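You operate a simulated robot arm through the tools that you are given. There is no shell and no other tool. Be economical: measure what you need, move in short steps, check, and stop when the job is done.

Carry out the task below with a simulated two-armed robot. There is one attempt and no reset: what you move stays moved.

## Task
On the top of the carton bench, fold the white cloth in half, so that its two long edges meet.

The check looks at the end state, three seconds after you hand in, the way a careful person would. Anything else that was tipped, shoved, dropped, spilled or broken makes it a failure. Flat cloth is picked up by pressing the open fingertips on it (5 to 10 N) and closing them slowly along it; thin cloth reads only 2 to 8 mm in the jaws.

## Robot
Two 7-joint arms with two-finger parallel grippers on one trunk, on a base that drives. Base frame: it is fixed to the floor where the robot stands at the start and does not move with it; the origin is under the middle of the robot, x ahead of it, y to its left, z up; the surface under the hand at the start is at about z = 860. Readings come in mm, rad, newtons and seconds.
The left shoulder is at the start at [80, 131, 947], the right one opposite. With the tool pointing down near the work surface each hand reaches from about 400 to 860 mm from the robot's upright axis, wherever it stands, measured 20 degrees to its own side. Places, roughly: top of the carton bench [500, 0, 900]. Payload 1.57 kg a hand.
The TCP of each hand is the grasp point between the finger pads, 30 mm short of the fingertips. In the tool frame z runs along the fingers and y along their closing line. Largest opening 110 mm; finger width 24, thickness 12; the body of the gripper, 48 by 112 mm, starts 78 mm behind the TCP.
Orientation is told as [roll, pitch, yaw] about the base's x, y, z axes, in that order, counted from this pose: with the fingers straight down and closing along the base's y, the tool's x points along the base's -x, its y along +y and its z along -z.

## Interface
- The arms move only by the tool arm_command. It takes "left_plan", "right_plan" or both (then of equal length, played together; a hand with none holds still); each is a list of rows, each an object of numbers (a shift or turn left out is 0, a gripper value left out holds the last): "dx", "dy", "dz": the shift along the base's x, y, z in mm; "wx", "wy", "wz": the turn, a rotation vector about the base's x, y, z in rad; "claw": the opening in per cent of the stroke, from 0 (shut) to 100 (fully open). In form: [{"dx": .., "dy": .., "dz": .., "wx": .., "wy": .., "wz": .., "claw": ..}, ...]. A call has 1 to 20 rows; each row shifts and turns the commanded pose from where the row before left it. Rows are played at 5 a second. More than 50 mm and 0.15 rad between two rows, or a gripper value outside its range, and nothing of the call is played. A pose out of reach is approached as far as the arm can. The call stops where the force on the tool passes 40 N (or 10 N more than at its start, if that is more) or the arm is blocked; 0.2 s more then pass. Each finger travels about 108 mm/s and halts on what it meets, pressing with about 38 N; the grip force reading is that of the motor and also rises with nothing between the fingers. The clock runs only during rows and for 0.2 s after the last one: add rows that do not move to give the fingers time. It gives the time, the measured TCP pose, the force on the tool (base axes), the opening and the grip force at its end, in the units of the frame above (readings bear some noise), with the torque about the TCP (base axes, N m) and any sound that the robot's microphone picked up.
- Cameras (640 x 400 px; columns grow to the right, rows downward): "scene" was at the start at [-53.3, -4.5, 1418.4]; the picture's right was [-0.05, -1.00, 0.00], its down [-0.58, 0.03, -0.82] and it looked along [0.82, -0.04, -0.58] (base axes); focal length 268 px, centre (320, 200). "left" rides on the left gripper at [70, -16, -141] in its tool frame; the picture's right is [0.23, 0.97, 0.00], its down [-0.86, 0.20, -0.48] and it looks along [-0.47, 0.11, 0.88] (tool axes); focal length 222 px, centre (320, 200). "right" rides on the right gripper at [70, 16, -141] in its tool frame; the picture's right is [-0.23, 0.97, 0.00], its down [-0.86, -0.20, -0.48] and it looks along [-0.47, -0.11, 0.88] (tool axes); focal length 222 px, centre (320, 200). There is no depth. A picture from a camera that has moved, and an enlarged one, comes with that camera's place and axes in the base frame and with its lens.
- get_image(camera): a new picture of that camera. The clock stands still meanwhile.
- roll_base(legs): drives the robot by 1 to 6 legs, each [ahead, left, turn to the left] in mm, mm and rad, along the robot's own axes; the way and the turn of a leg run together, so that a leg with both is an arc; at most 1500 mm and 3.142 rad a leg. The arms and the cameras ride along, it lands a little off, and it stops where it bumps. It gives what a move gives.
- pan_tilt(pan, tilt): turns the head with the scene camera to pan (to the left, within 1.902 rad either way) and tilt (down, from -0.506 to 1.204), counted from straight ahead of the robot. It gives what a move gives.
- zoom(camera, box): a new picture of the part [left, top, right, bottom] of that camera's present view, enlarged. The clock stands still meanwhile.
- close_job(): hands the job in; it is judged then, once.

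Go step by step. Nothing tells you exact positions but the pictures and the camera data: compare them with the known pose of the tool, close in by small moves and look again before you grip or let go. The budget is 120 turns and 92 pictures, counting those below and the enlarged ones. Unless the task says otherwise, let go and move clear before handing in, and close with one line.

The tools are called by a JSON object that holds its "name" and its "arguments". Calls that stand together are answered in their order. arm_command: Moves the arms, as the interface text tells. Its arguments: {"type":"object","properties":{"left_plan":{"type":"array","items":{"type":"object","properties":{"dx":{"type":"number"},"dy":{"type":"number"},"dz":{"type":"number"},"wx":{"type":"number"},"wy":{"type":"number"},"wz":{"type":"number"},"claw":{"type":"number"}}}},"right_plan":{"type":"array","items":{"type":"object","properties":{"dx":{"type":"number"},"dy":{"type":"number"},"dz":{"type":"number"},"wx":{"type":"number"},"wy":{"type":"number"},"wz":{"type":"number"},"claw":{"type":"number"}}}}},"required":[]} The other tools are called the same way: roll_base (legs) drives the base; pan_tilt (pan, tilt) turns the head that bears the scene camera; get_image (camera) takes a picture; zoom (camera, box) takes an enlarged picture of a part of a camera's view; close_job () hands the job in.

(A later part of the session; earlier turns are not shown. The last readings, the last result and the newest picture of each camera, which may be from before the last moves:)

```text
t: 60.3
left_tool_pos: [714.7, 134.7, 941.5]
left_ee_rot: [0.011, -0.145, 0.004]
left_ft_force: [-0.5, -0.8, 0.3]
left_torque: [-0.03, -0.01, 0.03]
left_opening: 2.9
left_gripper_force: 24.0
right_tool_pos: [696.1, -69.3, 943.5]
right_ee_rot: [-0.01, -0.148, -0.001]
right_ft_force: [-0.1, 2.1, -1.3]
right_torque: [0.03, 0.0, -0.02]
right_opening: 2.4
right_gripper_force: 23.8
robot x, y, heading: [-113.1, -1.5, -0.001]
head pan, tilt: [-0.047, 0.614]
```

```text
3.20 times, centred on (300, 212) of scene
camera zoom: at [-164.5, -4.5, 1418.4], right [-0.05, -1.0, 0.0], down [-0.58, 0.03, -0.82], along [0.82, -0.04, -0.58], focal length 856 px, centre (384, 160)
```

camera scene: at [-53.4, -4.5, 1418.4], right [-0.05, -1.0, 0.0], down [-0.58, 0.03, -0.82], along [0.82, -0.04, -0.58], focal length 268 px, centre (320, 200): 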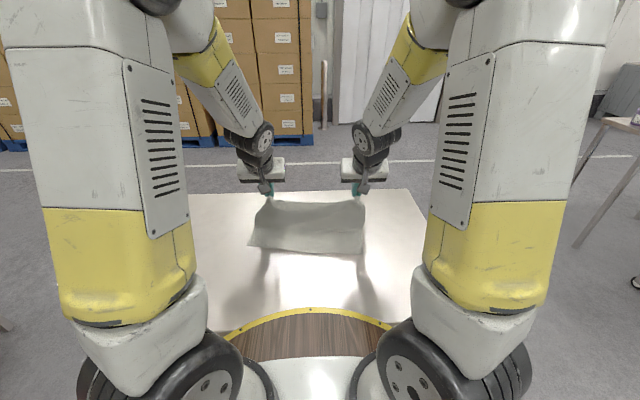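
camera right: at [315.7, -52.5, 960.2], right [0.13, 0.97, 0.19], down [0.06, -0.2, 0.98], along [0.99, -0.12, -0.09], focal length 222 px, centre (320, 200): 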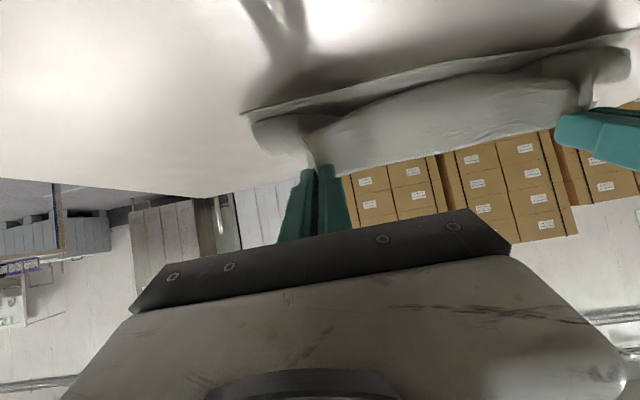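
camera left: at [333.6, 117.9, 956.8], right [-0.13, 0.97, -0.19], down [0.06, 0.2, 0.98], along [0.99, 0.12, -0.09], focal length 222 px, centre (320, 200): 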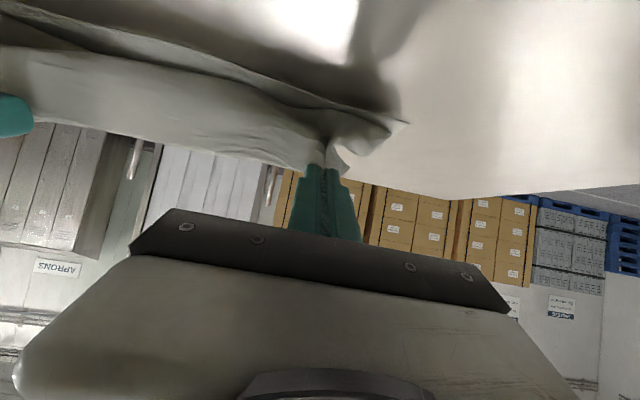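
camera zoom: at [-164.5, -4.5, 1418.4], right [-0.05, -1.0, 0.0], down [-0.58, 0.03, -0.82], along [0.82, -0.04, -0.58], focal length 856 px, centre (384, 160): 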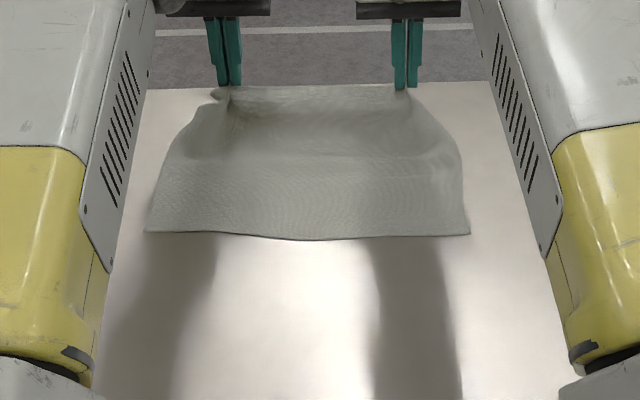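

Reopened, with the near edge at about (511,202) to (490,-121) and target fold ≈640/626. Now to the apex above the fold line, then a 45° descent laying the top layer down.

{"name": "arm_command", "arguments": {"left_plan": [{"dx": -17, "dz": 20, "wy": -0.091}, {"dx": -18, "dz": 13, "wy": -0.091}, {"dx": -19, "dz": 11, "wy": -0.091}, {"dx": -20, "dz": 6, "wy": -0.091}, {"dx": -18, "dz": 2, "wy": -0.091}, {}, {"dx": -11.6, "dz": -11.8, "wy": -0.08}, {"dx": -11.6, "dz": -11.8, "wy": -0.08}, {"dx": -11.6, "dz": -11.8, "wy": -0.08}, {"dx": -11.6, "dz": -11.8, "wy": -0.08}, {"dx": -11.6, "dz": -11.8, "wy": -0.08}, {}], "right_plan": [{"dx": -17, "dz": 20, "wy": -0.091}, {"dx": -18, "dz": 13, "wy": -0.091}, {"dx": -19, "dz": 11, "wy": -0.091}, {"dx": -20, "dz": 6, "wy": -0.091}, {"dx": -18, "dz": 0, "wy": -0.091}, {}, {"dx": -11.6, "dz": -12, "wy": -0.08}, {"dx": -11.6, "dz": -12, "wy": -0.08}, {"dx": -11.6, "dz": -12, "wy": -0.08}, {"dx": -11.6, "dz": -12, "wy": -0.08}, {"dx": -11.6, "dz": -11.8, "wy": -0.08}, {}]}}

{"name": "get_image", "arguments": {"camera": "left"}}

{"name": "zoom", "arguments": {"camera": "scene", "box": [200, 150, 400, 275]}}

```text
t: 62.9
left_tool_pos: [563.5, 135.9, 935.3]
left_ee_rot: [0.004, -1.005, 0.005]
left_ft_force: [-0.7, -2.4, 0.2]
left_torque: [-0.04, 0.0, -0.04]
left_opening: 2.5
left_gripper_force: 23.9
right_tool_pos: [549.5, -68.2, 935.5]
right_ee_rot: [-0.008, -1.006, -0.001]
right_ft_force: [-0.1, 1.3, -0.4]
right_torque: [0.01, 0.0, 0.04]
right_opening: 2.7
right_gripper_force: 23.9
robot x, y, heading: [-112.7, 0.6, -0.001]
head pan, tilt: [-0.047, 0.614]
```

```text
25 pictures are left
camera left: at [406.5, 118.4, 951.5], right [-0.13, 0.97, -0.19], down [0.05, 0.2, 0.98], along [0.99, 0.12, -0.08], focal length 222 px, centre (320, 200)
```

left: 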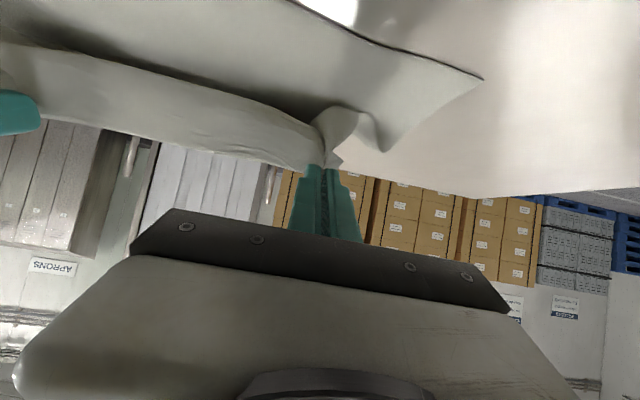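

```text
3.20 times, centred on (300, 212) of scene
camera zoom: at [-164.6, -4.5, 1418.4], right [-0.05, -1.0, 0.0], down [-0.58, 0.03, -0.82], along [0.82, -0.04, -0.58], focal length 856 px, centre (384, 160)
```

zoom: 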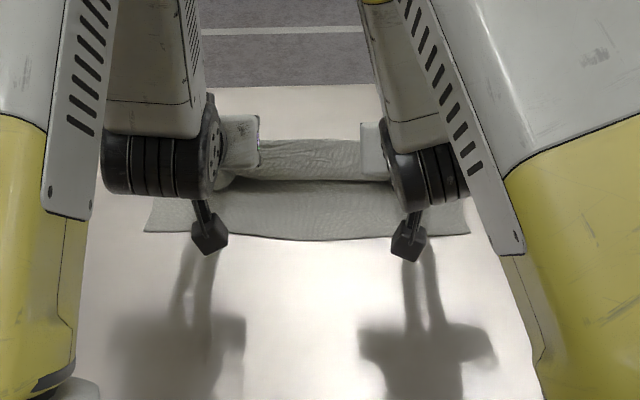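

Good state. I'll alternate lowering and short backward drives to keep laying the top layer down along the 45° line.

{"name": "arm_command", "arguments": {"left_plan": [{"dz": -9}, {"dz": -9}, {}], "right_plan": [{"dz": -9}, {"dz": -9}, {}]}}

{"name": "roll_base", "arguments": {"legs": [[-25, 0, 0]]}}

{"name": "arm_command", "arguments": {"left_plan": [{"dz": -8}, {"dz": -8}, {}], "right_plan": [{"dz": -8}, {"dz": -8}, {}]}}

{"name": "get_image", "arguments": {"camera": "left"}}

{"name": "zoom", "arguments": {"camera": "scene", "box": [200, 150, 400, 275]}}

```text
t: 63.7
left_tool_pos: [565.7, 134.9, 917.7]
left_ee_rot: [0.01, -1.002, 0.004]
left_ft_force: [-0.5, -1.2, 0.1]
left_torque: [-0.01, 0.02, -0.01]
left_opening: 2.8
left_gripper_force: 24.4
right_tool_pos: [548.2, -68.3, 917.2]
right_ee_rot: [-0.008, -1.003, -0.002]
right_ft_force: [-0.3, 0.7, -1.0]
right_torque: [0.04, -0.01, 0.0]
right_opening: 2.3
right_gripper_force: 23.8
robot x, y, heading: [-108.8, -0.9, 0.005]
head pan, tilt: [-0.047, 0.614]
```

```text
t: 64.5
left_tool_pos: [539.5, 135.0, 916.7]
left_ee_rot: [0.005, -1.002, 0.005]
left_ft_force: [-0.1, -1.0, 0.0]
left_torque: [-0.02, 0.03, 0.01]
left_opening: 2.5
left_gripper_force: 24.2
right_tool_pos: [523.4, -68.5, 917.5]
right_ee_rot: [-0.007, -1.003, -0.002]
right_ft_force: [-0.6, 0.8, -0.2]
right_torque: [0.0, -0.01, 0.02]
right_opening: 2.7
right_gripper_force: 24.2
robot x, y, heading: [-138.5, 2.1, 0.007]
head pan, tilt: [-0.047, 0.614]
```

```text
t: 65.3
left_tool_pos: [540.3, 134.1, 901.1]
left_ee_rot: [0.005, -1.0, 0.004]
left_ft_force: [-0.8, 0.2, 1.3]
left_torque: [-0.05, 0.02, 0.01]
left_opening: 2.5
left_gripper_force: 24.2
right_tool_pos: [523.2, -67.1, 901.3]
right_ee_rot: [-0.007, -1.003, -0.002]
right_ft_force: [0.6, 0.1, 0.9]
right_torque: [0.0, 0.0, 0.02]
right_opening: 2.8
right_gripper_force: 24.0
robot x, y, heading: [-138.0, 2.2, -0.0]
head pan, tilt: [-0.047, 0.614]
```

```text
23 pictures are left
camera left: at [382.5, 117.6, 917.4], right [-0.13, 0.97, -0.19], down [0.06, 0.2, 0.98], along [0.99, 0.12, -0.08], focal length 222 px, centre (320, 200)
```

left: 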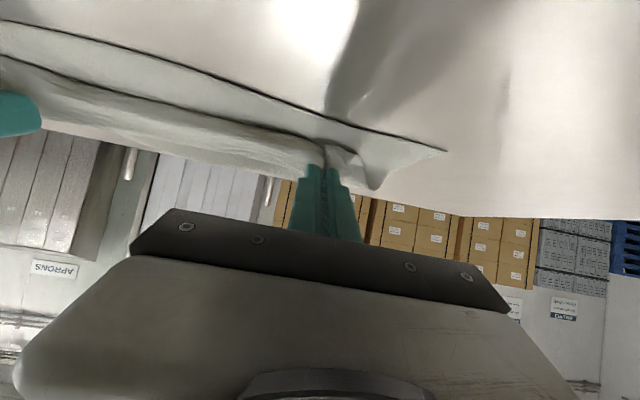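

```text
3.20 times, centred on (300, 212) of scene
camera zoom: at [-189.8, -4.5, 1418.4], right [-0.05, -1.0, 0.0], down [-0.58, 0.03, -0.82], along [0.82, -0.04, -0.58], focal length 856 px, centre (384, 160)
```

zoom: 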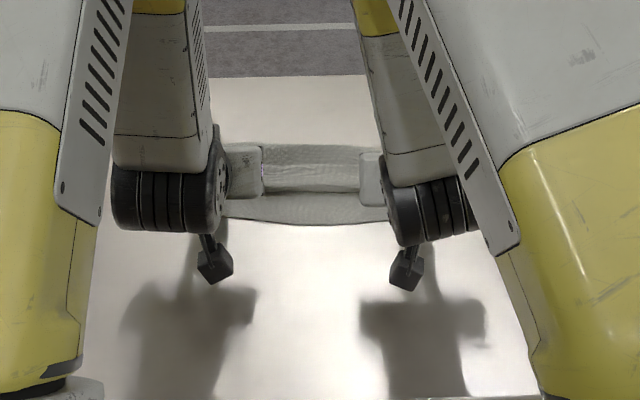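

It's laying down well, with the tips about 24 mm up and 45 mm short of the target. I'll carry on with two more short drives.

{"name": "arm_command", "arguments": {"left_plan": [{"dz": -4}, {}], "right_plan": [{"dz": -4}, {}]}}

{"name": "roll_base", "arguments": {"legs": [[-40, 0, 0]]}}

{"name": "get_image", "arguments": {"camera": "left"}}

{"name": "zoom", "arguments": {"camera": "scene", "box": [200, 150, 400, 275]}}

```text
t: 65.9
left_tool_pos: [540.3, 135.0, 898.3]
left_ee_rot: [0.006, -1.006, 0.004]
left_ft_force: [-0.7, -1.1, 6.7]
left_torque: [-0.03, -0.09, -0.05]
left_opening: 2.7
left_gripper_force: 23.8
right_tool_pos: [524.1, -67.8, 898.1]
right_ee_rot: [-0.006, -1.004, -0.003]
right_ft_force: [0.3, 0.6, 1.3]
right_torque: [0.07, -0.04, 0.02]
right_opening: 2.6
right_gripper_force: 23.6
robot x, y, heading: [-135.5, -0.3, -0.003]
head pan, tilt: [-0.047, 0.614]
```

```text
t: 66.8
left_tool_pos: [500.0, 136.0, 896.7]
left_ee_rot: [0.004, -1.001, 0.004]
left_ft_force: [0.1, -0.5, 2.1]
left_torque: [-0.02, -0.01, -0.02]
left_opening: 2.6
left_gripper_force: 23.5
right_tool_pos: [485.2, -68.0, 897.0]
right_ee_rot: [-0.008, -1.004, -0.002]
right_ft_force: [0.0, 0.8, 1.0]
right_torque: [0.03, -0.05, 0.04]
right_opening: 2.3
right_gripper_force: 24.0
robot x, y, heading: [-175.7, 2.0, -0.0]
head pan, tilt: [-0.047, 0.614]
```

```text
21 pictures are left
camera left: at [342.4, 118.3, 913.2], right [-0.13, 0.97, -0.19], down [0.06, 0.2, 0.98], along [0.99, 0.12, -0.08], focal length 222 px, centre (320, 200)
```

left: 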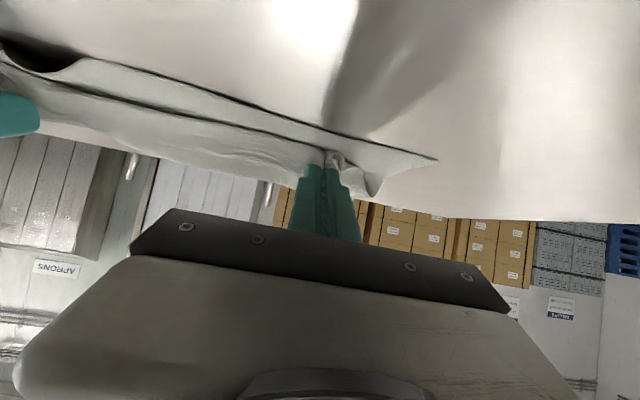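

```text
3.20 times, centred on (300, 212) of scene
camera zoom: at [-229.5, -4.7, 1418.4], right [-0.05, -1.0, 0.0], down [-0.58, 0.03, -0.82], along [0.82, -0.04, -0.58], focal length 856 px, centre (384, 160)
```

zoom: 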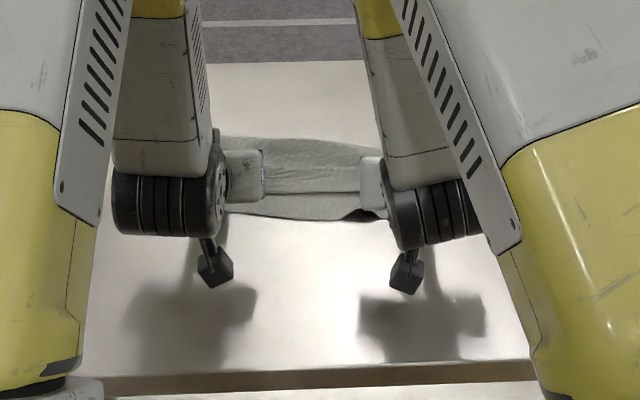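

The last drive pressed too hard and dragged the whole cloth about 35 mm along with it (left near corner now at x≈475). The fold is well placed though, at ≈596. I'll check the right side before lifting slightly and finishing the carry.

{"name": "arm_command", "arguments": {"left_plan": [{"dz": 5}, {"dz": 5}, {}], "right_plan": [{"dz": 5}, {"dz": 5}, {}]}}

{"name": "get_image", "arguments": {"camera": "right"}}

```text
t: 67.6
left_tool_pos: [498.8, 134.7, 907.0]
left_ee_rot: [0.006, -1.001, 0.005]
left_ft_force: [0.3, -1.5, -0.1]
left_torque: [-0.01, 0.0, 0.01]
left_opening: 2.6
left_gripper_force: 24.1
right_tool_pos: [485.7, -68.4, 908.8]
right_ee_rot: [-0.006, -1.001, -0.002]
right_ft_force: [-0.7, 0.9, 0.1]
right_torque: [0.05, 0.03, -0.01]
right_opening: 2.4
right_gripper_force: 24.0
robot x, y, heading: [-176.6, 1.9, 0.003]
head pan, tilt: [-0.047, 0.614]
```

```text
19 pictures are left
camera right: at [326.8, -51.0, 925.4], right [0.13, 0.97, 0.19], down [0.05, -0.2, 0.98], along [0.99, -0.12, -0.08], focal length 222 px, centre (320, 200)
```

right: 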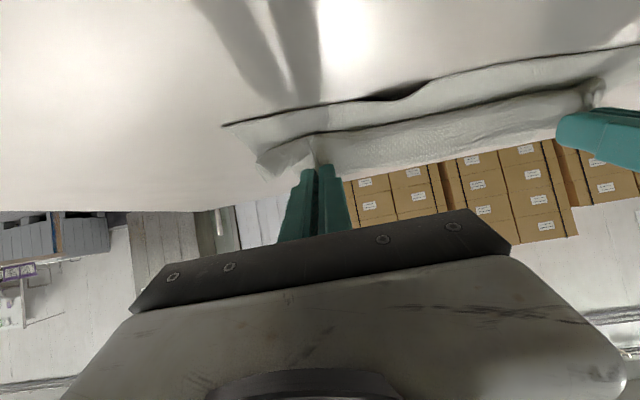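

The right near corner is at (447,-113) and its near edge at x≈446, so the right hand needs about 17 mm more travel than the left. I'll shift the right hand, lower to a very light height, and drive back 36 mm.

{"name": "arm_command", "arguments": {"left_plan": [{"dz": -2}, {"dz": -2}, {}], "right_plan": [{"dx": -8, "dz": -2}, {"dx": -9, "dz": -3}, {}]}}

{"name": "roll_base", "arguments": {"legs": [[-36, 0, 0]]}}

{"name": "get_image", "arguments": {"camera": "left"}}

{"name": "get_image", "arguments": {"camera": "right"}}

```text
t: 68.4
left_tool_pos: [498.2, 134.9, 903.6]
left_ee_rot: [0.006, -1.001, 0.006]
left_ft_force: [-1.0, -2.1, 1.1]
left_torque: [-0.09, 0.01, -0.01]
left_opening: 2.5
left_gripper_force: 24.4
right_tool_pos: [467.2, -67.6, 901.1]
right_ee_rot: [-0.006, -1.003, -0.001]
right_ft_force: [0.9, 2.1, 0.4]
right_torque: [0.05, -0.03, 0.08]
right_opening: 2.5
right_gripper_force: 24.1
robot x, y, heading: [-176.9, -0.2, -0.0]
head pan, tilt: [-0.047, 0.614]
```

```text
t: 69.3
left_tool_pos: [464.0, 135.2, 901.4]
left_ee_rot: [0.006, -1.003, 0.007]
left_ft_force: [-0.3, -2.3, 0.7]
left_torque: [-0.01, 0.02, -0.03]
left_opening: 2.6
left_gripper_force: 23.6
right_tool_pos: [431.8, -67.9, 903.0]
right_ee_rot: [-0.004, -1.003, -0.001]
right_ft_force: [0.0, 2.7, 1.2]
right_torque: [0.05, -0.04, 0.03]
right_opening: 2.4
right_gripper_force: 24.0
robot x, y, heading: [-212.2, -0.2, 0.002]
head pan, tilt: [-0.047, 0.614]
```

```text
18 pictures are left
camera left: at [306.6, 117.7, 918.7], right [-0.13, 0.97, -0.19], down [0.06, 0.2, 0.98], along [0.99, 0.12, -0.08], focal length 222 px, centre (320, 200)
```

left: 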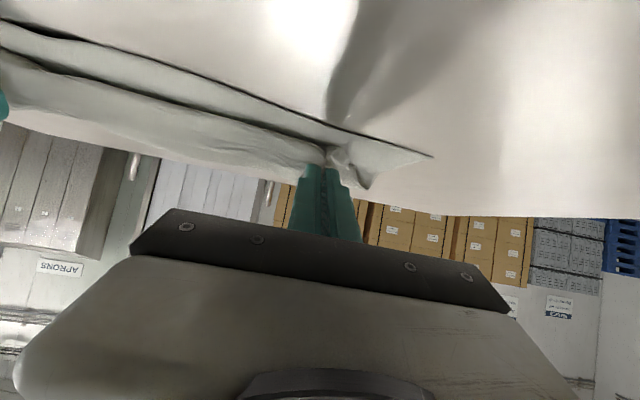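

```text
17 pictures are left
camera right: at [273.7, -51.1, 919.8], right [0.13, 0.97, 0.19], down [0.05, -0.2, 0.98], along [0.99, -0.12, -0.08], focal length 222 px, centre (320, 200)
```

right: 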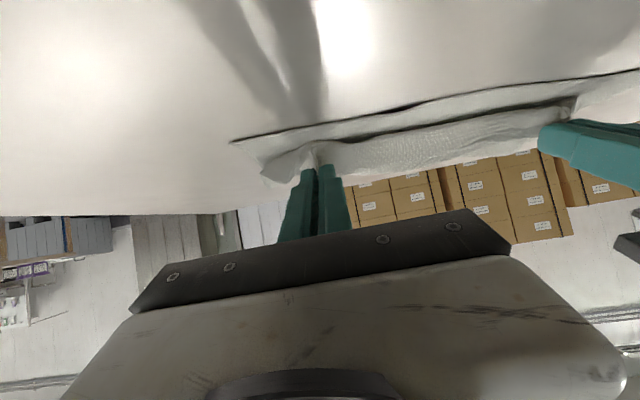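

The cloth slid along again, because the light finger pressure outweighs its own weight. The remaining gap is about 37 mm left and 27 mm right. I'll lift clear by 20 mm, move back by the arms, then lower.

{"name": "arm_command", "arguments": {"left_plan": [{"dz": 7}, {"dz": 7}, {"dz": 6, "dx": -4}, {"dx": -11}, {"dx": -11}, {"dx": -11}, {}], "right_plan": [{"dz": 7}, {"dz": 7}, {"dz": 6, "dx": -3}, {"dx": -8}, {"dx": -8}, {"dx": -8}, {}]}}

{"name": "get_image", "arguments": {"camera": "left"}}

{"name": "get_image", "arguments": {"camera": "right"}}

```text
t: 70.9
left_tool_pos: [426.6, 133.7, 922.6]
left_ee_rot: [0.005, -1.001, 0.005]
left_ft_force: [-0.6, -0.8, -0.5]
left_torque: [-0.01, 0.02, 0.0]
left_opening: 2.7
left_gripper_force: 24.2
right_tool_pos: [403.2, -69.6, 922.7]
right_ee_rot: [-0.006, -1.004, -0.001]
right_ft_force: [-0.8, 0.7, 0.3]
right_torque: [0.0, -0.02, -0.03]
right_opening: 2.6
right_gripper_force: 24.2
robot x, y, heading: [-213.1, -1.5, -0.0]
head pan, tilt: [-0.047, 0.614]
```

```text
16 pictures are left
camera left: at [269.5, 117.2, 938.7], right [-0.13, 0.97, -0.19], down [0.06, 0.2, 0.98], along [0.99, 0.12, -0.08], focal length 222 px, centre (320, 200)
```

left: 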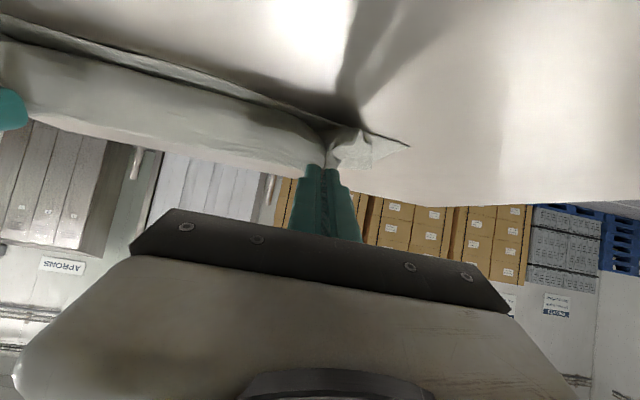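

```text
15 pictures are left
camera right: at [245.8, -51.1, 939.9], right [0.13, 0.97, 0.19], down [0.05, -0.2, 0.98], along [0.99, -0.12, -0.08], focal length 222 px, centre (320, 200)
```

right: 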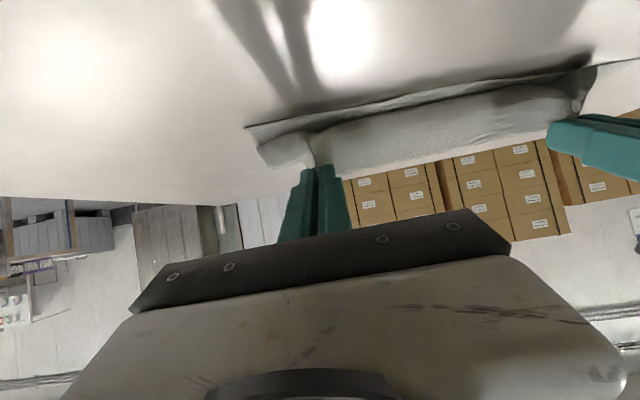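

The bottom edge stayed put this time, running from (450,207) to (406,-115). The grips are now right over it (tips about 12–16 mm inside), so I'll lower straight down with a touch more tilt.

{"name": "arm_command", "arguments": {"left_plan": [{"dz": -7, "wy": -0.03}, {"dz": -7, "wy": -0.03}, {"dz": -6, "wy": -0.03}, {"dz": -3}, {}], "right_plan": [{"dz": -7, "wy": -0.03}, {"dz": -7, "wy": -0.03}, {"dz": -6, "wy": -0.03}, {"dz": -3}, {}]}}

{"name": "zoom", "arguments": {"camera": "left", "box": [160, 60, 480, 260]}}

```text
t: 72.1
left_tool_pos: [426.2, 134.5, 899.7]
left_ee_rot: [0.007, -1.094, 0.006]
left_ft_force: [-0.5, -0.6, 0.6]
left_torque: [-0.06, -0.01, -0.05]
left_opening: 2.4
left_gripper_force: 24.1
right_tool_pos: [404.8, -68.2, 899.4]
right_ee_rot: [-0.007, -1.095, -0.001]
right_ft_force: [0.0, 1.4, 2.0]
right_torque: [0.06, -0.03, 0.03]
right_opening: 2.5
right_gripper_force: 24.0
robot x, y, heading: [-210.1, 0.0, 0.006]
head pan, tilt: [-0.047, 0.614]
```

```text
2.00 times, centred on (320, 160) of left
camera zoom: at [268.7, 117.6, 901.8], right [-0.11, 0.97, -0.2], down [-0.03, 0.2, 0.98], along [0.99, 0.12, 0.01], focal length 444 px, centre (320, 280)
```

zoom: 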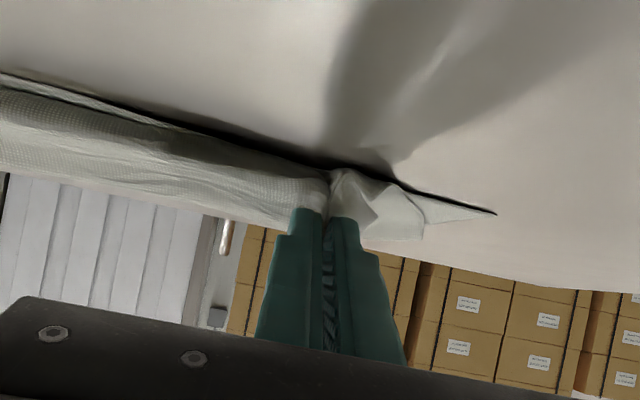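

The top edge now sits right on the near edge. I'll open slightly and draw the fingers back so the gripped strip is pulled out straight, then clear.

{"name": "arm_command", "arguments": {"left_plan": [{"dz": -1, "claw": 4}, {"claw": 6}, {"dx": -6, "dz": 1, "claw": 7}, {"dx": -8, "dz": 2, "claw": 8}, {"dx": -8, "dz": 3, "claw": 10}, {"dx": -9, "dz": 4, "claw": 12}, {"dx": -9, "dz": 6, "claw": 15}, {"dx": -8, "dz": 12, "wy": 0.05}, {}], "right_plan": [{"dz": -1, "claw": 4}, {"claw": 6}, {"dx": -6, "dz": 1, "claw": 7}, {"dx": -8, "dz": 2, "claw": 8}, {"dx": -8, "dz": 3, "claw": 10}, {"dx": -9, "dz": 4, "claw": 12}, {"dx": -9, "dz": 6, "claw": 15}, {"dx": -8, "dz": 12, "wy": 0.05}, {}]}}

{"name": "get_image", "arguments": {"camera": "left"}}

```text
t: 74.1
left_tool_pos: [378.8, 134.2, 927.0]
left_ee_rot: [0.006, -1.043, 0.006]
left_ft_force: [0.3, 0.4, -0.1]
left_torque: [0.03, 0.01, 0.0]
left_opening: 16.5
left_gripper_force: 0.0
right_tool_pos: [355.4, -68.3, 927.7]
right_ee_rot: [-0.007, -1.045, -0.001]
right_ft_force: [-0.1, -0.4, -0.1]
right_torque: [0.02, 0.01, 0.03]
right_opening: 16.5
right_gripper_force: 0.0
robot x, y, heading: [-209.9, -3.1, 0.004]
head pan, tilt: [-0.047, 0.614]
```

```text
13 pictures are left
camera left: at [221.1, 117.6, 937.1], right [-0.12, 0.97, -0.19], down [0.02, 0.2, 0.98], along [0.99, 0.12, -0.04], focal length 222 px, centre (320, 200)
```

left: 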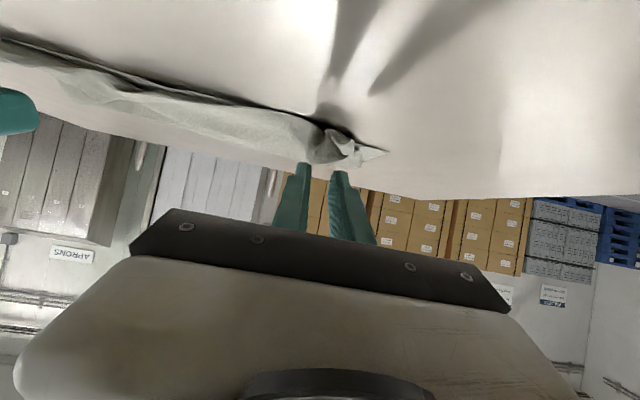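

Both grips are free. I'll raise the hands and spread them outward for a clear scene view.

{"name": "arm_command", "arguments": {"left_plan": [{"dz": 25, "wy": 0.1}, {"dz": 30, "dy": 20, "wy": 0.14}, {"dz": 30, "dy": 45, "wy": 0.14}, {"dy": 45, "wy": 0.14}, {"dy": 45, "wy": 0.14}, {"dy": 20, "wy": 0.14}, {"wy": 0.14}, {}], "right_plan": [{"dz": 25, "wy": 0.1}, {"dz": 30, "dy": -20, "wy": 0.14}, {"dz": 30, "dy": -45, "wy": 0.14}, {"dy": -45, "wy": 0.14}, {"dy": -45, "wy": 0.14}, {"dy": -20, "wy": 0.14}, {"wy": 0.14}, {}]}}

{"name": "zoom", "arguments": {"camera": "scene", "box": [230, 180, 390, 280]}}

```text
refused: row 3 steps farther than a row can; nothing moved
```

```text
4.00 times, centred on (310, 230) of scene
camera zoom: at [-264.6, -4.7, 1418.4], right [-0.05, -1.0, 0.0], down [-0.58, 0.03, -0.82], along [0.82, -0.04, -0.58], focal length 1071 px, centre (360, 80)
```

zoom: 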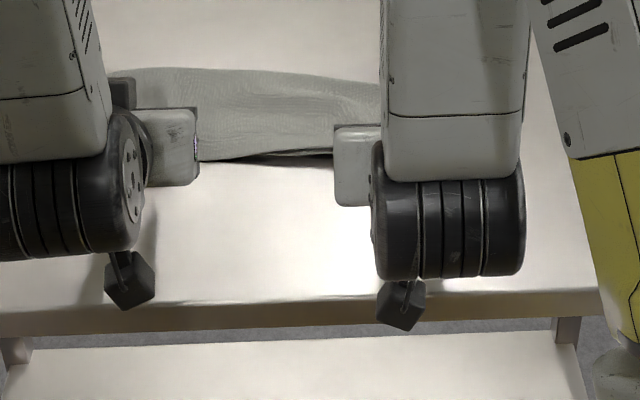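

{"name": "arm_command", "arguments": {"left_plan": [{"dz": 25, "wy": 0.1}, {"dz": 30, "dy": 20, "wy": 0.14}, {"dz": 25, "dy": 40, "wy": 0.14}, {"dy": 45, "wy": 0.14}, {"dy": 45, "wy": 0.14}, {"dy": 20, "wy": 0.14}, {"wy": 0.14}, {}], "right_plan": [{"dz": 25, "wy": 0.1}, {"dz": 30, "dy": -20, "wy": 0.14}, {"dz": 25, "dy": -40, "wy": 0.14}, {"dy": -45, "wy": 0.14}, {"dy": -45, "wy": 0.14}, {"dy": -20, "wy": 0.14}, {"wy": 0.14}, {}]}}

{"name": "zoom", "arguments": {"camera": "scene", "box": [240, 180, 384, 270]}}

```text
t: 75.9
left_tool_pos: [376.9, 303.1, 1007.0]
left_ee_rot: [0.011, -0.102, 0.002]
left_ft_force: [0.1, -0.9, -0.2]
left_torque: [0.02, -0.03, -0.01]
left_opening: 16.7
left_gripper_force: 0.1
right_tool_pos: [355.9, -239.4, 1006.0]
right_ee_rot: [-0.01, -0.103, -0.002]
right_ft_force: [0.2, 0.5, 0.0]
right_torque: [0.01, 0.02, -0.03]
right_opening: 16.6
right_gripper_force: 0.0
robot x, y, heading: [-211.2, 5.8, -0.0]
head pan, tilt: [-0.047, 0.614]
```

```text
4.44 times, centred on (312, 225) of scene
camera zoom: at [-264.8, -4.7, 1418.4], right [-0.05, -1.0, 0.0], down [-0.58, 0.03, -0.82], along [0.82, -0.04, -0.58], focal length 1190 px, centre (356, 89)
```

zoom: 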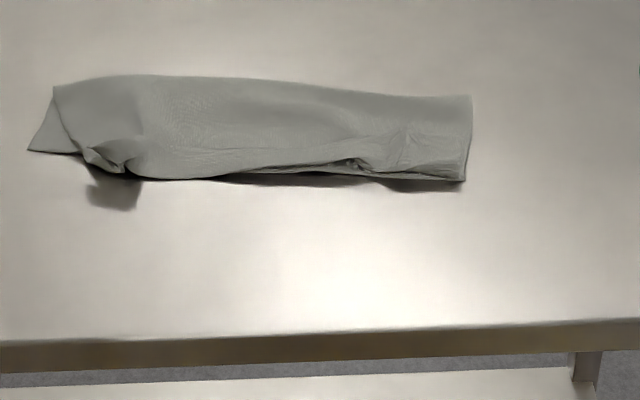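

Much better: the front edges roughly coincide, though the left top corner is gathered inward. I'll get a close overhead view with the left camera.

{"name": "arm_command", "arguments": {"left_plan": [{"dx": 15, "dy": -40, "dz": 10, "wy": 0.1}, {"dx": 20, "dy": -40, "dz": 15}, {"dx": 20, "dy": -40, "dz": 15}, {"dx": 20, "dy": -40, "dz": 10}, {"dx": 20, "dy": -40}, {"dx": 10, "dy": -40}, {}]}}

{"name": "zoom", "arguments": {"camera": "left", "box": [180, 30, 468, 210]}}

```text
t: 77.5
left_tool_pos: [483.7, 64.4, 1057.3]
left_ee_rot: [0.011, -0.002, 0.003]
left_ft_force: [0.7, -0.2, -0.7]
left_torque: [0.02, -0.02, 0.01]
left_opening: 16.6
left_gripper_force: 0.1
right_tool_pos: [355.9, -239.0, 1006.3]
right_ee_rot: [-0.009, -0.104, -0.002]
right_ft_force: [0.0, -1.1, -0.1]
right_torque: [-0.05, 0.01, 0.02]
right_opening: 16.4
right_gripper_force: 0.0
robot x, y, heading: [-211.0, 0.8, 0.001]
head pan, tilt: [-0.047, 0.614]
```

```text
2.22 times, centred on (324, 120) of left
camera zoom: at [413.1, 46.5, 1196.0], right [-0.23, 0.97, 0.01], down [0.85, 0.2, 0.48], along [0.47, 0.12, -0.88], focal length 494 px, centre (311, 378)
```

zoom: 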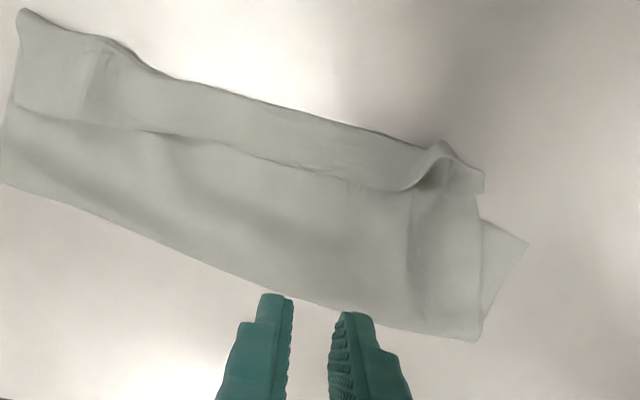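

Overhead it's clear that the free edge is still turned back (line at x≈450, front bulge at about 406–417), with the fold at x≈497–532. I'll try unrolling this hem by sweeping it forward with wide-open fingertips skimming just over the second layer. First, position behind the hem line.

{"name": "arm_command", "arguments": {"left_plan": [{"dx": -3, "dy": 5, "dz": -20, "claw": 94}, {"dx": -3, "dy": 5, "dz": -25}, {"dx": -4, "dy": 5, "dz": -25}, {"dx": -4, "dy": 5, "dz": -25}, {"dx": -2, "dz": -25}, {"dz": -25}, {"dz": -13}, {}], "right_plan": [{"dx": 20, "dy": 35, "claw": 94, "wy": 0.1}, {"dx": 25, "dy": 35, "dz": -5}, {"dx": 25, "dy": 35, "dz": -10}, {"dx": 25, "dy": 35, "dz": -15}, {"dx": 15, "dy": 37, "dz": -20}, {"dz": -35}, {"dz": -22}, {}]}}

{"name": "get_image", "arguments": {"camera": "left"}}

```text
t: 79.3
left_tool_pos: [468.3, 86.3, 899.5]
left_ee_rot: [0.011, -0.001, 0.004]
left_ft_force: [-0.6, 0.1, -0.3]
left_torque: [0.01, 0.0, 0.0]
left_opening: 103.7
left_gripper_force: 0.2
right_tool_pos: [467.9, -60.3, 898.3]
right_ee_rot: [-0.01, -0.005, 0.0]
right_ft_force: [0.3, -0.4, 0.0]
right_torque: [0.01, 0.02, 0.03]
right_opening: 103.2
right_gripper_force: 0.1
robot x, y, heading: [-209.1, -2.4, -0.0]
head pan, tilt: [-0.047, 0.614]
```

```text
9 pictures are left
camera left: at [397.4, 68.2, 1038.0], right [-0.23, 0.97, 0.01], down [0.85, 0.2, 0.48], along [0.47, 0.12, -0.88], focal length 222 px, centre (320, 200)
```

left: 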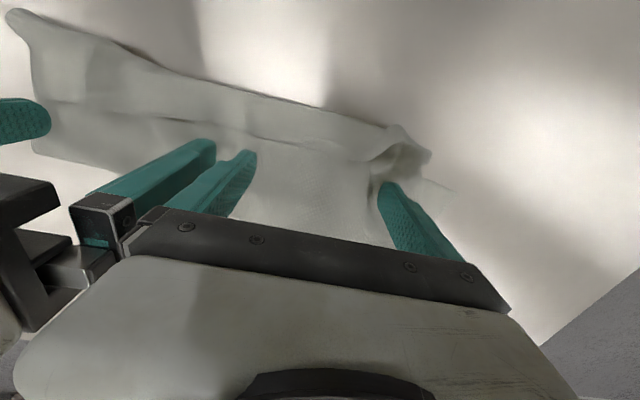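

The fingers sit just behind the hem line. I'll lower about 4 mm to skim the layer beneath and sweep toward the robot.

{"name": "arm_command", "arguments": {"left_plan": [{"dz": -4}, {"dx": -8}, {"dx": -10}, {"dx": -12}, {"dx": -12, "dz": 1}, {"dx": -12, "dz": 1}, {"dx": -12}, {"dx": -12}, {"dx": -12}, {"dx": -10}, {}], "right_plan": [{"dz": -3}, {"dx": -8}, {"dx": -10}, {"dx": -12}, {"dx": -12, "dz": 1}, {"dx": -12, "dz": 1}, {"dx": -12}, {"dx": -12}, {"dx": -12}, {"dx": -10}, {}]}}

{"name": "get_image", "arguments": {"camera": "left"}}

```text
t: 81.7
left_tool_pos: [369.3, 83.7, 895.2]
left_ee_rot: [0.009, -0.002, 0.004]
left_ft_force: [-1.3, 0.7, -0.8]
left_torque: [-0.01, -0.06, -0.03]
left_opening: 103.4
left_gripper_force: 0.1
right_tool_pos: [366.4, -63.0, 897.5]
right_ee_rot: [-0.008, -0.004, -0.002]
right_ft_force: [0.0, 0.5, -0.2]
right_torque: [-0.02, 0.0, -0.03]
right_opening: 103.6
right_gripper_force: 0.0
robot x, y, heading: [-211.1, -1.9, 0.002]
head pan, tilt: [-0.047, 0.614]
```

```text
8 pictures are left
camera left: at [298.1, 67.0, 1036.8], right [-0.23, 0.97, 0.01], down [0.85, 0.2, 0.48], along [0.47, 0.12, -0.88], focal length 222 px, centre (320, 200)
```

left: 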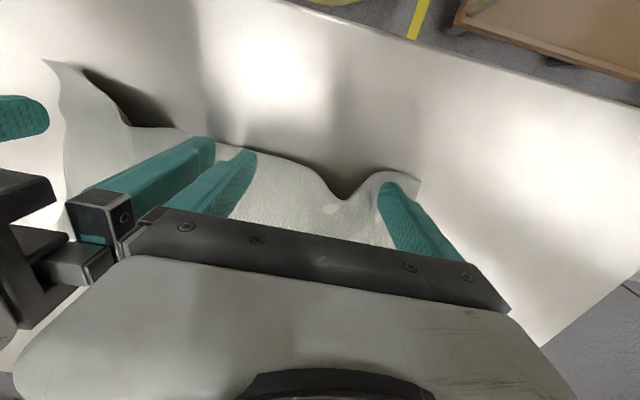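

The sweep flipped the hem out: the free edge now lies in front. I'll raise the hands and spread them outward for a scene view.

{"name": "arm_command", "arguments": {"left_plan": [{"dz": 20}, {"dz": 40, "claw": 40}, {"dz": 30, "dy": 35}, {"dy": 48}, {"dy": 48}, {"dy": 48}, {}], "right_plan": [{"dz": 20}, {"dz": 40, "claw": 40}, {"dz": 30, "dy": -35}, {"dy": -48}, {"dy": -48}, {"dy": -48}, {}]}}

{"name": "zoom", "arguments": {"camera": "scene", "box": [232, 180, 392, 280]}}

```text
t: 83.3
left_tool_pos: [367.9, 265.2, 988.2]
left_ee_rot: [0.011, -0.001, 0.004]
left_ft_force: [-0.5, -0.2, 0.3]
left_torque: [0.0, -0.01, -0.01]
left_opening: 44.1
left_gripper_force: 0.1
right_tool_pos: [367.6, -240.0, 988.1]
right_ee_rot: [-0.008, -0.005, -0.001]
right_ft_force: [0.2, -0.3, 1.3]
right_torque: [-0.02, 0.0, -0.01]
right_opening: 44.2
right_gripper_force: 0.0
robot x, y, heading: [-210.0, -3.8, -0.002]
head pan, tilt: [-0.047, 0.614]
```

```text
4.00 times, centred on (312, 230) of scene
camera zoom: at [-264.7, -4.7, 1418.4], right [-0.05, -1.0, 0.0], down [-0.58, 0.03, -0.82], along [0.82, -0.04, -0.58], focal length 1071 px, centre (352, 80)
```

zoom: 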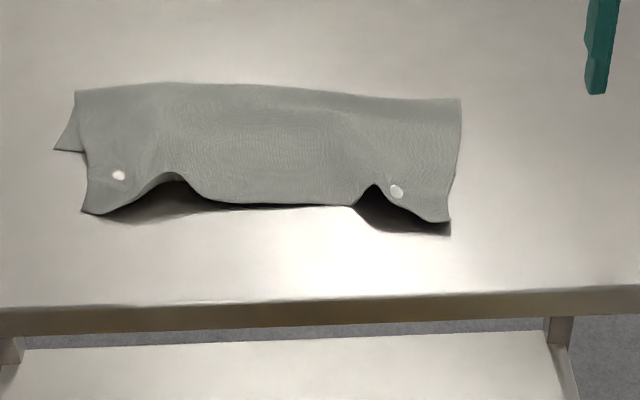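

Excellent: the top layer is fully unrolled and overhangs the bottom edge, with its free corners at about (358,172) and (332,-108). I'll re-grip that edge in its natural, flipped orientation with vertical hands, so it can be re-laid without curling.

{"name": "arm_command", "arguments": {"left_plan": [{"dy": -42, "dz": -10, "claw": 38}, {"dy": -42, "dz": -25}, {"dx": -2, "dy": -43, "dz": -25}, {"dz": -26}, {"dz": -5}, {"dz": -3}, {"dz": -2}, {}, {}], "right_plan": [{"dx": -5, "dy": 45, "dz": -10, "claw": 38}, {"dx": -8, "dy": 45, "dz": -20}, {"dx": -8, "dy": 45, "dz": -20}, {"dy": 27, "dz": -36}, {"dz": -5}, {"dz": -3}, {"dz": -2}, {}, {}]}}

{"name": "get_image", "arguments": {"camera": "left"}}

{"name": "get_image", "arguments": {"camera": "right"}}

```text
t: 85.3
left_tool_pos: [367.4, 137.1, 892.3]
left_ee_rot: [0.01, -0.005, 0.004]
left_ft_force: [-2.5, -0.6, 17.7]
left_torque: [-0.48, 0.01, -0.03]
left_opening: 42.1
left_gripper_force: 0.6
right_tool_pos: [345.0, -79.1, 893.1]
right_ee_rot: [-0.009, -0.005, -0.001]
right_ft_force: [-0.6, -0.1, -0.4]
right_torque: [0.0, -0.02, 0.0]
right_opening: 41.6
right_gripper_force: 0.0
robot x, y, heading: [-210.5, 2.5, 0.005]
head pan, tilt: [-0.047, 0.614]
```

```text
6 pictures are left
camera left: at [294.6, 119.2, 1031.4], right [-0.23, 0.97, 0.01], down [0.85, 0.2, 0.48], along [0.47, 0.12, -0.87], focal length 222 px, centre (320, 200)
```

left: 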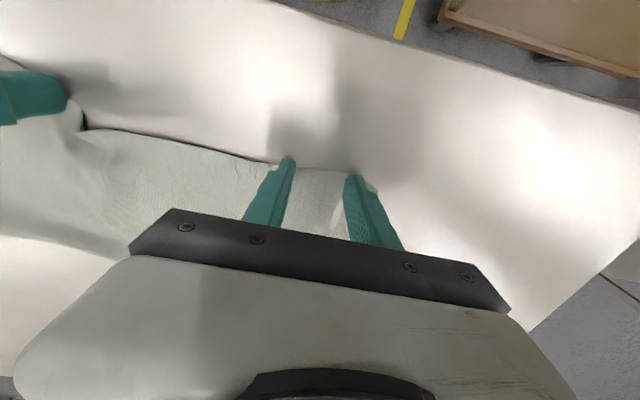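

```text
5 pictures are left
camera right: at [274.1, -61.7, 1033.6], right [0.23, 0.97, -0.01], down [0.85, -0.2, 0.48], along [0.47, -0.12, -0.88], focal length 222 px, centre (320, 200)
```

right: 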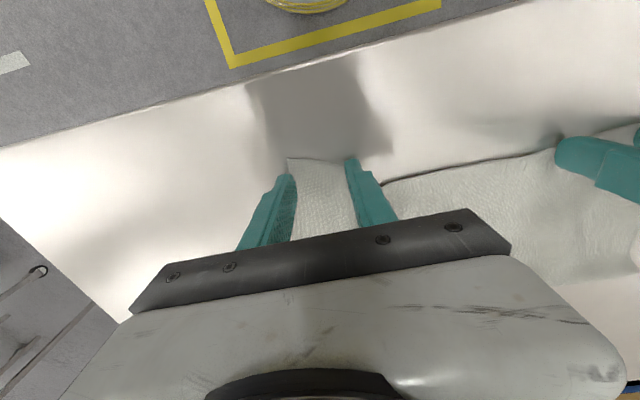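

Both edges lie between the fingers. I'll shift the right hand slightly inward, level the left, and bring both to about 10 N.

{"name": "arm_command", "arguments": {"left_plan": [{"dz": 0.7, "wx": -0.012}, {}, {}, {}], "right_plan": [{"dx": -3, "dy": 8}, {"dz": -1.5}, {"dz": -1}, {}]}}

```text
t: 86.3
left_tool_pos: [365.5, 136.1, 890.8]
left_ee_rot: [-0.002, -0.004, 0.005]
left_ft_force: [1.6, -1.0, 11.4]
left_torque: [0.04, -0.11, -0.01]
left_opening: 42.1
left_gripper_force: 0.0
right_tool_pos: [342.9, -70.4, 891.5]
right_ee_rot: [-0.007, -0.007, -0.002]
right_ft_force: [-3.5, -1.9, 26.3]
right_torque: [0.47, -0.03, 0.1]
right_opening: 40.6
right_gripper_force: 0.1
robot x, y, heading: [-210.8, -0.7, 0.003]
head pan, tilt: [-0.047, 0.614]
```

{"name": "arm_command", "arguments": {"left_plan": [{}, {}, {"claw": 35}, {"claw": 32}, {"claw": 29}, {"claw": 26}, {"claw": 23}, {"claw": 20}, {"claw": 17}, {"dz": -0.3, "claw": 14}, {"claw": 11}, {"dz": -0.3, "claw": 8}, {"claw": 5}, {"claw": 2}, {"claw": 0}, {}, {}], "right_plan": [{"dz": 0.8, "wx": 0.008}, {}, {"claw": 35}, {"claw": 32}, {"claw": 29}, {"claw": 26}, {"claw": 23}, {"claw": 20}, {"claw": 17}, {"dz": -0.3, "claw": 14}, {"claw": 11}, {"dz": -0.3, "claw": 8}, {"claw": 5}, {"claw": 2}, {"claw": 0}, {}, {}]}}

```text
t: 89.9
left_tool_pos: [366.2, 136.3, 891.6]
left_ee_rot: [-0.002, -0.004, 0.004]
left_ft_force: [0.8, 0.2, 18.5]
left_torque: [0.03, -0.14, 0.02]
left_opening: 2.5
left_gripper_force: 23.9
right_tool_pos: [342.7, -70.4, 890.9]
right_ee_rot: [-0.002, -0.007, -0.002]
right_ft_force: [0.3, 0.2, 39.2]
right_torque: [-0.06, -0.03, 0.01]
right_opening: 2.5
right_gripper_force: 24.2
robot x, y, heading: [-209.6, 0.1, 0.002]
head pan, tilt: [-0.047, 0.614]
```

Both hold (2.5 mm each), now in the natural flipped orientation. I'll lift and swing the edge up and forward past the mid-line so the bottom layer lies out again.

{"name": "arm_command", "arguments": {"left_plan": [{"dx": 4, "dz": 12}, {"dx": 6, "dz": 13}, {"dx": 20, "dz": 18}, {"dx": 25, "dz": 17}, {"dx": 30, "dz": 25}, {"dx": 35, "dz": 15}, {"dx": 40, "dz": 6}, {"dx": 38}, {"dx": 22, "dz": -12}, {"dx": 14, "dz": -14}, {}, {}], "right_plan": [{"dx": 4, "dz": 12}, {"dx": 6, "dz": 13}, {"dx": 20, "dz": 18}, {"dx": 25, "dz": 17}, {"dx": 30, "dz": 25}, {"dx": 35, "dz": 15}, {"dx": 40, "dz": 6}, {"dx": 38}, {"dx": 22, "dz": -12}, {"dx": 10, "dz": -14}, {}, {}]}}

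{"name": "zoom", "arguments": {"camera": "scene", "box": [212, 160, 404, 280]}}

```text
t: 92.5
left_tool_pos: [599.9, 136.4, 972.1]
left_ee_rot: [-0.001, -0.001, 0.003]
left_ft_force: [-0.6, -0.1, -0.8]
left_torque: [-0.01, 0.02, 0.01]
left_opening: 2.2
left_gripper_force: 23.5
right_tool_pos: [572.0, -68.3, 968.5]
right_ee_rot: [0.001, -0.005, -0.002]
right_ft_force: [-0.3, 0.0, -0.4]
right_torque: [0.01, -0.01, -0.04]
right_opening: 2.6
right_gripper_force: 24.0
robot x, y, heading: [-210.6, -2.8, -0.002]
head pan, tilt: [-0.047, 0.614]
```

```text
3.33 times, centred on (308, 220) of scene
camera zoom: at [-264.5, -4.7, 1418.4], right [-0.05, -1.0, 0.0], down [-0.58, 0.03, -0.82], along [0.82, -0.04, -0.58], focal length 892 px, centre (360, 133)
```

zoom: 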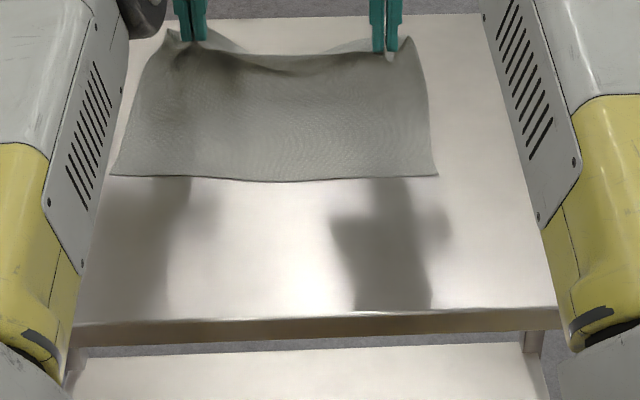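

The cloth is beautifully flat and open, with the near edge from about (460,210) to (446,-118). Now to the apex over the fold line (586 left, 577 right), spreading the hands a little to match the edge width.

{"name": "arm_command", "arguments": {"left_plan": [{"dx": 0, "dy": 4, "dz": 9}, {"dx": -4, "dy": 5, "dz": 10}, {"dx": -10, "dy": 5, "dz": 8}, {"dy": 3}, {}], "right_plan": [{"dx": 5, "dz": 12}, {"dz": 11}, {"dz": 8}, {}, {}]}}

```text
t: 93.7
left_tool_pos: [586.9, 154.1, 996.6]
left_ee_rot: [-0.001, -0.002, 0.001]
left_ft_force: [0.2, -2.9, 0.1]
left_torque: [-0.1, 0.03, -0.03]
left_opening: 2.3
left_gripper_force: 24.3
right_tool_pos: [578.9, -69.7, 1000.6]
right_ee_rot: [0.0, -0.006, -0.001]
right_ft_force: [-0.4, 3.9, -0.2]
right_torque: [0.09, 0.0, 0.1]
right_opening: 2.8
right_gripper_force: 23.5
robot x, y, heading: [-211.8, -2.2, 0.003]
head pan, tilt: [-0.047, 0.614]
```

The edge is just taut at a 223 mm span. Now I'll descend at roughly 45° back toward the near edge, stopping about 15 mm up.

{"name": "arm_command", "arguments": {"left_plan": [{"dx": -10, "dy": 0.4, "dz": -9}, {"dx": -12, "dy": 0.4, "dz": -11}, {"dx": -12, "dy": 0.4, "dz": -11}, {"dx": -12, "dy": 0.4, "dz": -11}, {"dx": -12, "dy": 0.4, "dz": -11}, {"dx": -12, "dy": 0.4, "dz": -11}, {"dx": -12, "dy": 0.4, "dz": -11}, {"dx": -12, "dy": 0.4, "dz": -9}, {"dx": -12, "dy": 0.4, "dz": -6}, {}], "right_plan": [{"dx": -9, "dy": 0.4, "dz": -11}, {"dx": -12, "dy": 0.4, "dz": -11}, {"dx": -12, "dy": 0.4, "dz": -12}, {"dx": -12, "dy": 0.4, "dz": -12}, {"dx": -12, "dy": 0.4, "dz": -11}, {"dx": -12, "dy": 0.4, "dz": -11}, {"dx": -11, "dy": 0.4, "dz": -11}, {"dx": -11, "dy": 0.4, "dz": -9}, {"dx": -11, "dy": 0.4, "dz": -6}, {}]}}

{"name": "zoom", "arguments": {"camera": "scene", "box": [212, 160, 404, 280]}}

```text
t: 95.9
left_tool_pos: [478.3, 157.7, 907.7]
left_ee_rot: [-0.001, -0.003, 0.002]
left_ft_force: [-0.1, -5.0, 0.6]
left_torque: [-0.12, 0.02, -0.1]
left_opening: 2.4
left_gripper_force: 24.0
right_tool_pos: [473.9, -67.0, 906.9]
right_ee_rot: [0.002, -0.006, -0.002]
right_ft_force: [-0.4, 5.5, 0.0]
right_torque: [0.17, 0.01, 0.07]
right_opening: 2.5
right_gripper_force: 24.0
robot x, y, heading: [-212.4, -0.0, 0.007]
head pan, tilt: [-0.047, 0.614]
```

```text
3.33 times, centred on (308, 220) of scene
camera zoom: at [-264.6, -4.7, 1418.4], right [-0.05, -1.0, 0.0], down [-0.58, 0.03, -0.82], along [0.82, -0.04, -0.58], focal length 892 px, centre (360, 133)
```

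zoom: 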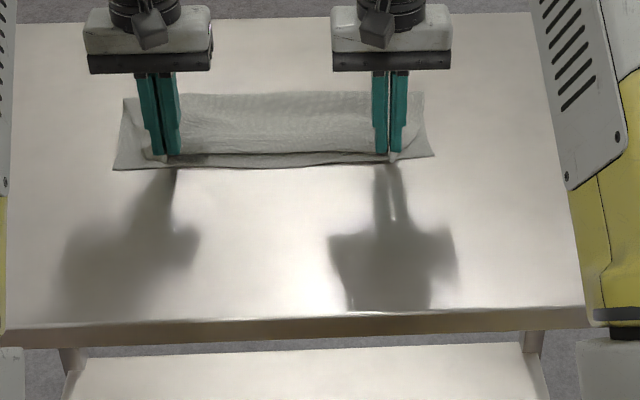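

Excellent, the top layer lies flat over the bottom one and the edge is nearly on the near edge (now x≈470 left, 475 right). The right hand should be about 8 mm further forward, so I'll adjust it and lower to light contact.

{"name": "arm_command", "arguments": {"left_plan": [{"dz": -4}, {"dz": -4}, {"dz": -3}, {"dz": -2}, {"dz": -1}, {}], "right_plan": [{"dx": 4, "dz": -4}, {"dx": 4, "dz": -4}, {"dz": -3}, {"dz": -2}, {"dz": -1}, {}]}}

```text
t: 97.3
left_tool_pos: [480.2, 157.5, 893.6]
left_ee_rot: [-0.002, -0.002, 0.003]
left_ft_force: [-0.1, -4.7, -0.1]
left_torque: [-0.13, 0.01, -0.04]
left_opening: 2.4
left_gripper_force: 23.4
right_tool_pos: [481.5, -67.5, 892.8]
right_ee_rot: [-0.001, -0.006, -0.003]
right_ft_force: [-0.5, 5.3, 4.0]
right_torque: [0.12, -0.05, 0.12]
right_opening: 2.6
right_gripper_force: 24.3
robot x, y, heading: [-210.0, -2.1, 0.002]
head pan, tilt: [-0.047, 0.614]
```

Light contact on both. I'll open slowly to spread the gathers back out, then lift straight up.

{"name": "arm_command", "arguments": {"left_plan": [{"dz": -1.5, "claw": 3}, {"claw": 6}, {"claw": 9}, {"claw": 12}, {"claw": 15}, {"claw": 18}, {"claw": 21}, {"claw": 24}, {"claw": 27}, {"claw": 30}, {"claw": 33}, {"claw": 36}, {}, {"dz": 5}, {"dz": 15}, {"dz": 30}, {"dz": 40}, {}], "right_plan": [{"claw": 3}, {"claw": 6}, {"claw": 9}, {"claw": 12}, {"claw": 15}, {"claw": 18}, {"claw": 21}, {"claw": 24}, {"claw": 27}, {"claw": 30}, {"claw": 33}, {"claw": 36}, {}, {"dz": 5}, {"dz": 15}, {"dz": 30}, {"dz": 40}, {}]}}

{"name": "zoom", "arguments": {"camera": "scene", "box": [236, 180, 372, 265]}}

```text
t: 101.1
left_tool_pos: [478.7, 157.5, 981.9]
left_ee_rot: [-0.004, -0.002, 0.004]
left_ft_force: [0.0, -0.4, 0.8]
left_torque: [-0.03, 0.02, 0.0]
left_opening: 39.8
left_gripper_force: 0.0
right_tool_pos: [481.7, -65.5, 983.4]
right_ee_rot: [0.0, -0.004, -0.001]
right_ft_force: [-0.3, 0.3, -1.1]
right_torque: [-0.01, 0.01, 0.01]
right_opening: 39.6
right_gripper_force: 0.0
robot x, y, heading: [-215.7, 3.0, -0.0]
head pan, tilt: [-0.047, 0.614]
```

```text
4.71 times, centred on (304, 222) of scene
camera zoom: at [-264.6, -4.7, 1418.4], right [-0.05, -1.0, 0.0], down [-0.58, 0.03, -0.82], along [0.82, -0.04, -0.58], focal length 1260 px, centre (395, 94)
```

zoom: 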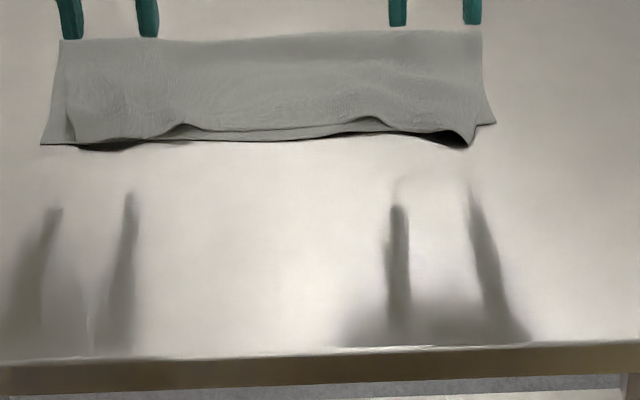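

The edges now meet closely except at the right top corner, which overhangs by about 25 mm (top corner ≈(455,-90), bottom corner ≈(482,-115)). I'll nudge that corner into place with closed right fingertips, lightly pressed.

{"name": "arm_command", "arguments": {"right_plan": [{"dx": -8, "dy": -9, "claw": 0}, {"dx": -8, "dy": -9, "dz": -25}, {"dz": -30}, {"dz": -24}, {"dz": -6}, {"dz": -3}, {"dz": -2}, {}]}}

```text
t: 102.9
left_tool_pos: [478.6, 156.9, 981.6]
left_ee_rot: [-0.001, 0.0, 0.003]
left_ft_force: [0.0, -0.4, -0.5]
left_torque: [-0.01, -0.01, 0.02]
left_opening: 39.5
left_gripper_force: 0.0
right_tool_pos: [468.1, -85.2, 893.2]
right_ee_rot: [0.0, -0.003, -0.001]
right_ft_force: [0.6, -0.1, 0.2]
right_torque: [-0.01, 0.01, 0.01]
right_opening: 0.0
right_gripper_force: 21.5
robot x, y, heading: [-209.8, -0.3, 0.005]
head pan, tilt: [-0.047, 0.614]
```

{"name": "arm_command", "arguments": {"right_plan": [{"dz": -1}, {"dz": -0.8}, {}, {"dx": 4, "dy": -4}, {"dx": 4, "dy": -4}, {"dx": 5, "dy": -4}, {"dx": 5, "dy": -4}, {"dx": 4, "dy": -3}, {}]}}

```text
t: 104.9
left_tool_pos: [479.6, 156.9, 981.8]
left_ee_rot: [-0.001, -0.001, 0.003]
left_ft_force: [-0.2, 0.2, 0.2]
left_torque: [0.01, 0.01, -0.02]
left_opening: 39.7
left_gripper_force: 0.0
right_tool_pos: [489.8, -104.7, 891.7]
right_ee_rot: [0.001, -0.006, -0.002]
right_ft_force: [-1.0, 2.0, 11.8]
right_torque: [0.11, -0.07, 0.01]
right_opening: 0.0
right_gripper_force: 21.1
robot x, y, heading: [-213.2, -2.4, 0.003]
head pan, tilt: [-0.047, 0.614]
```

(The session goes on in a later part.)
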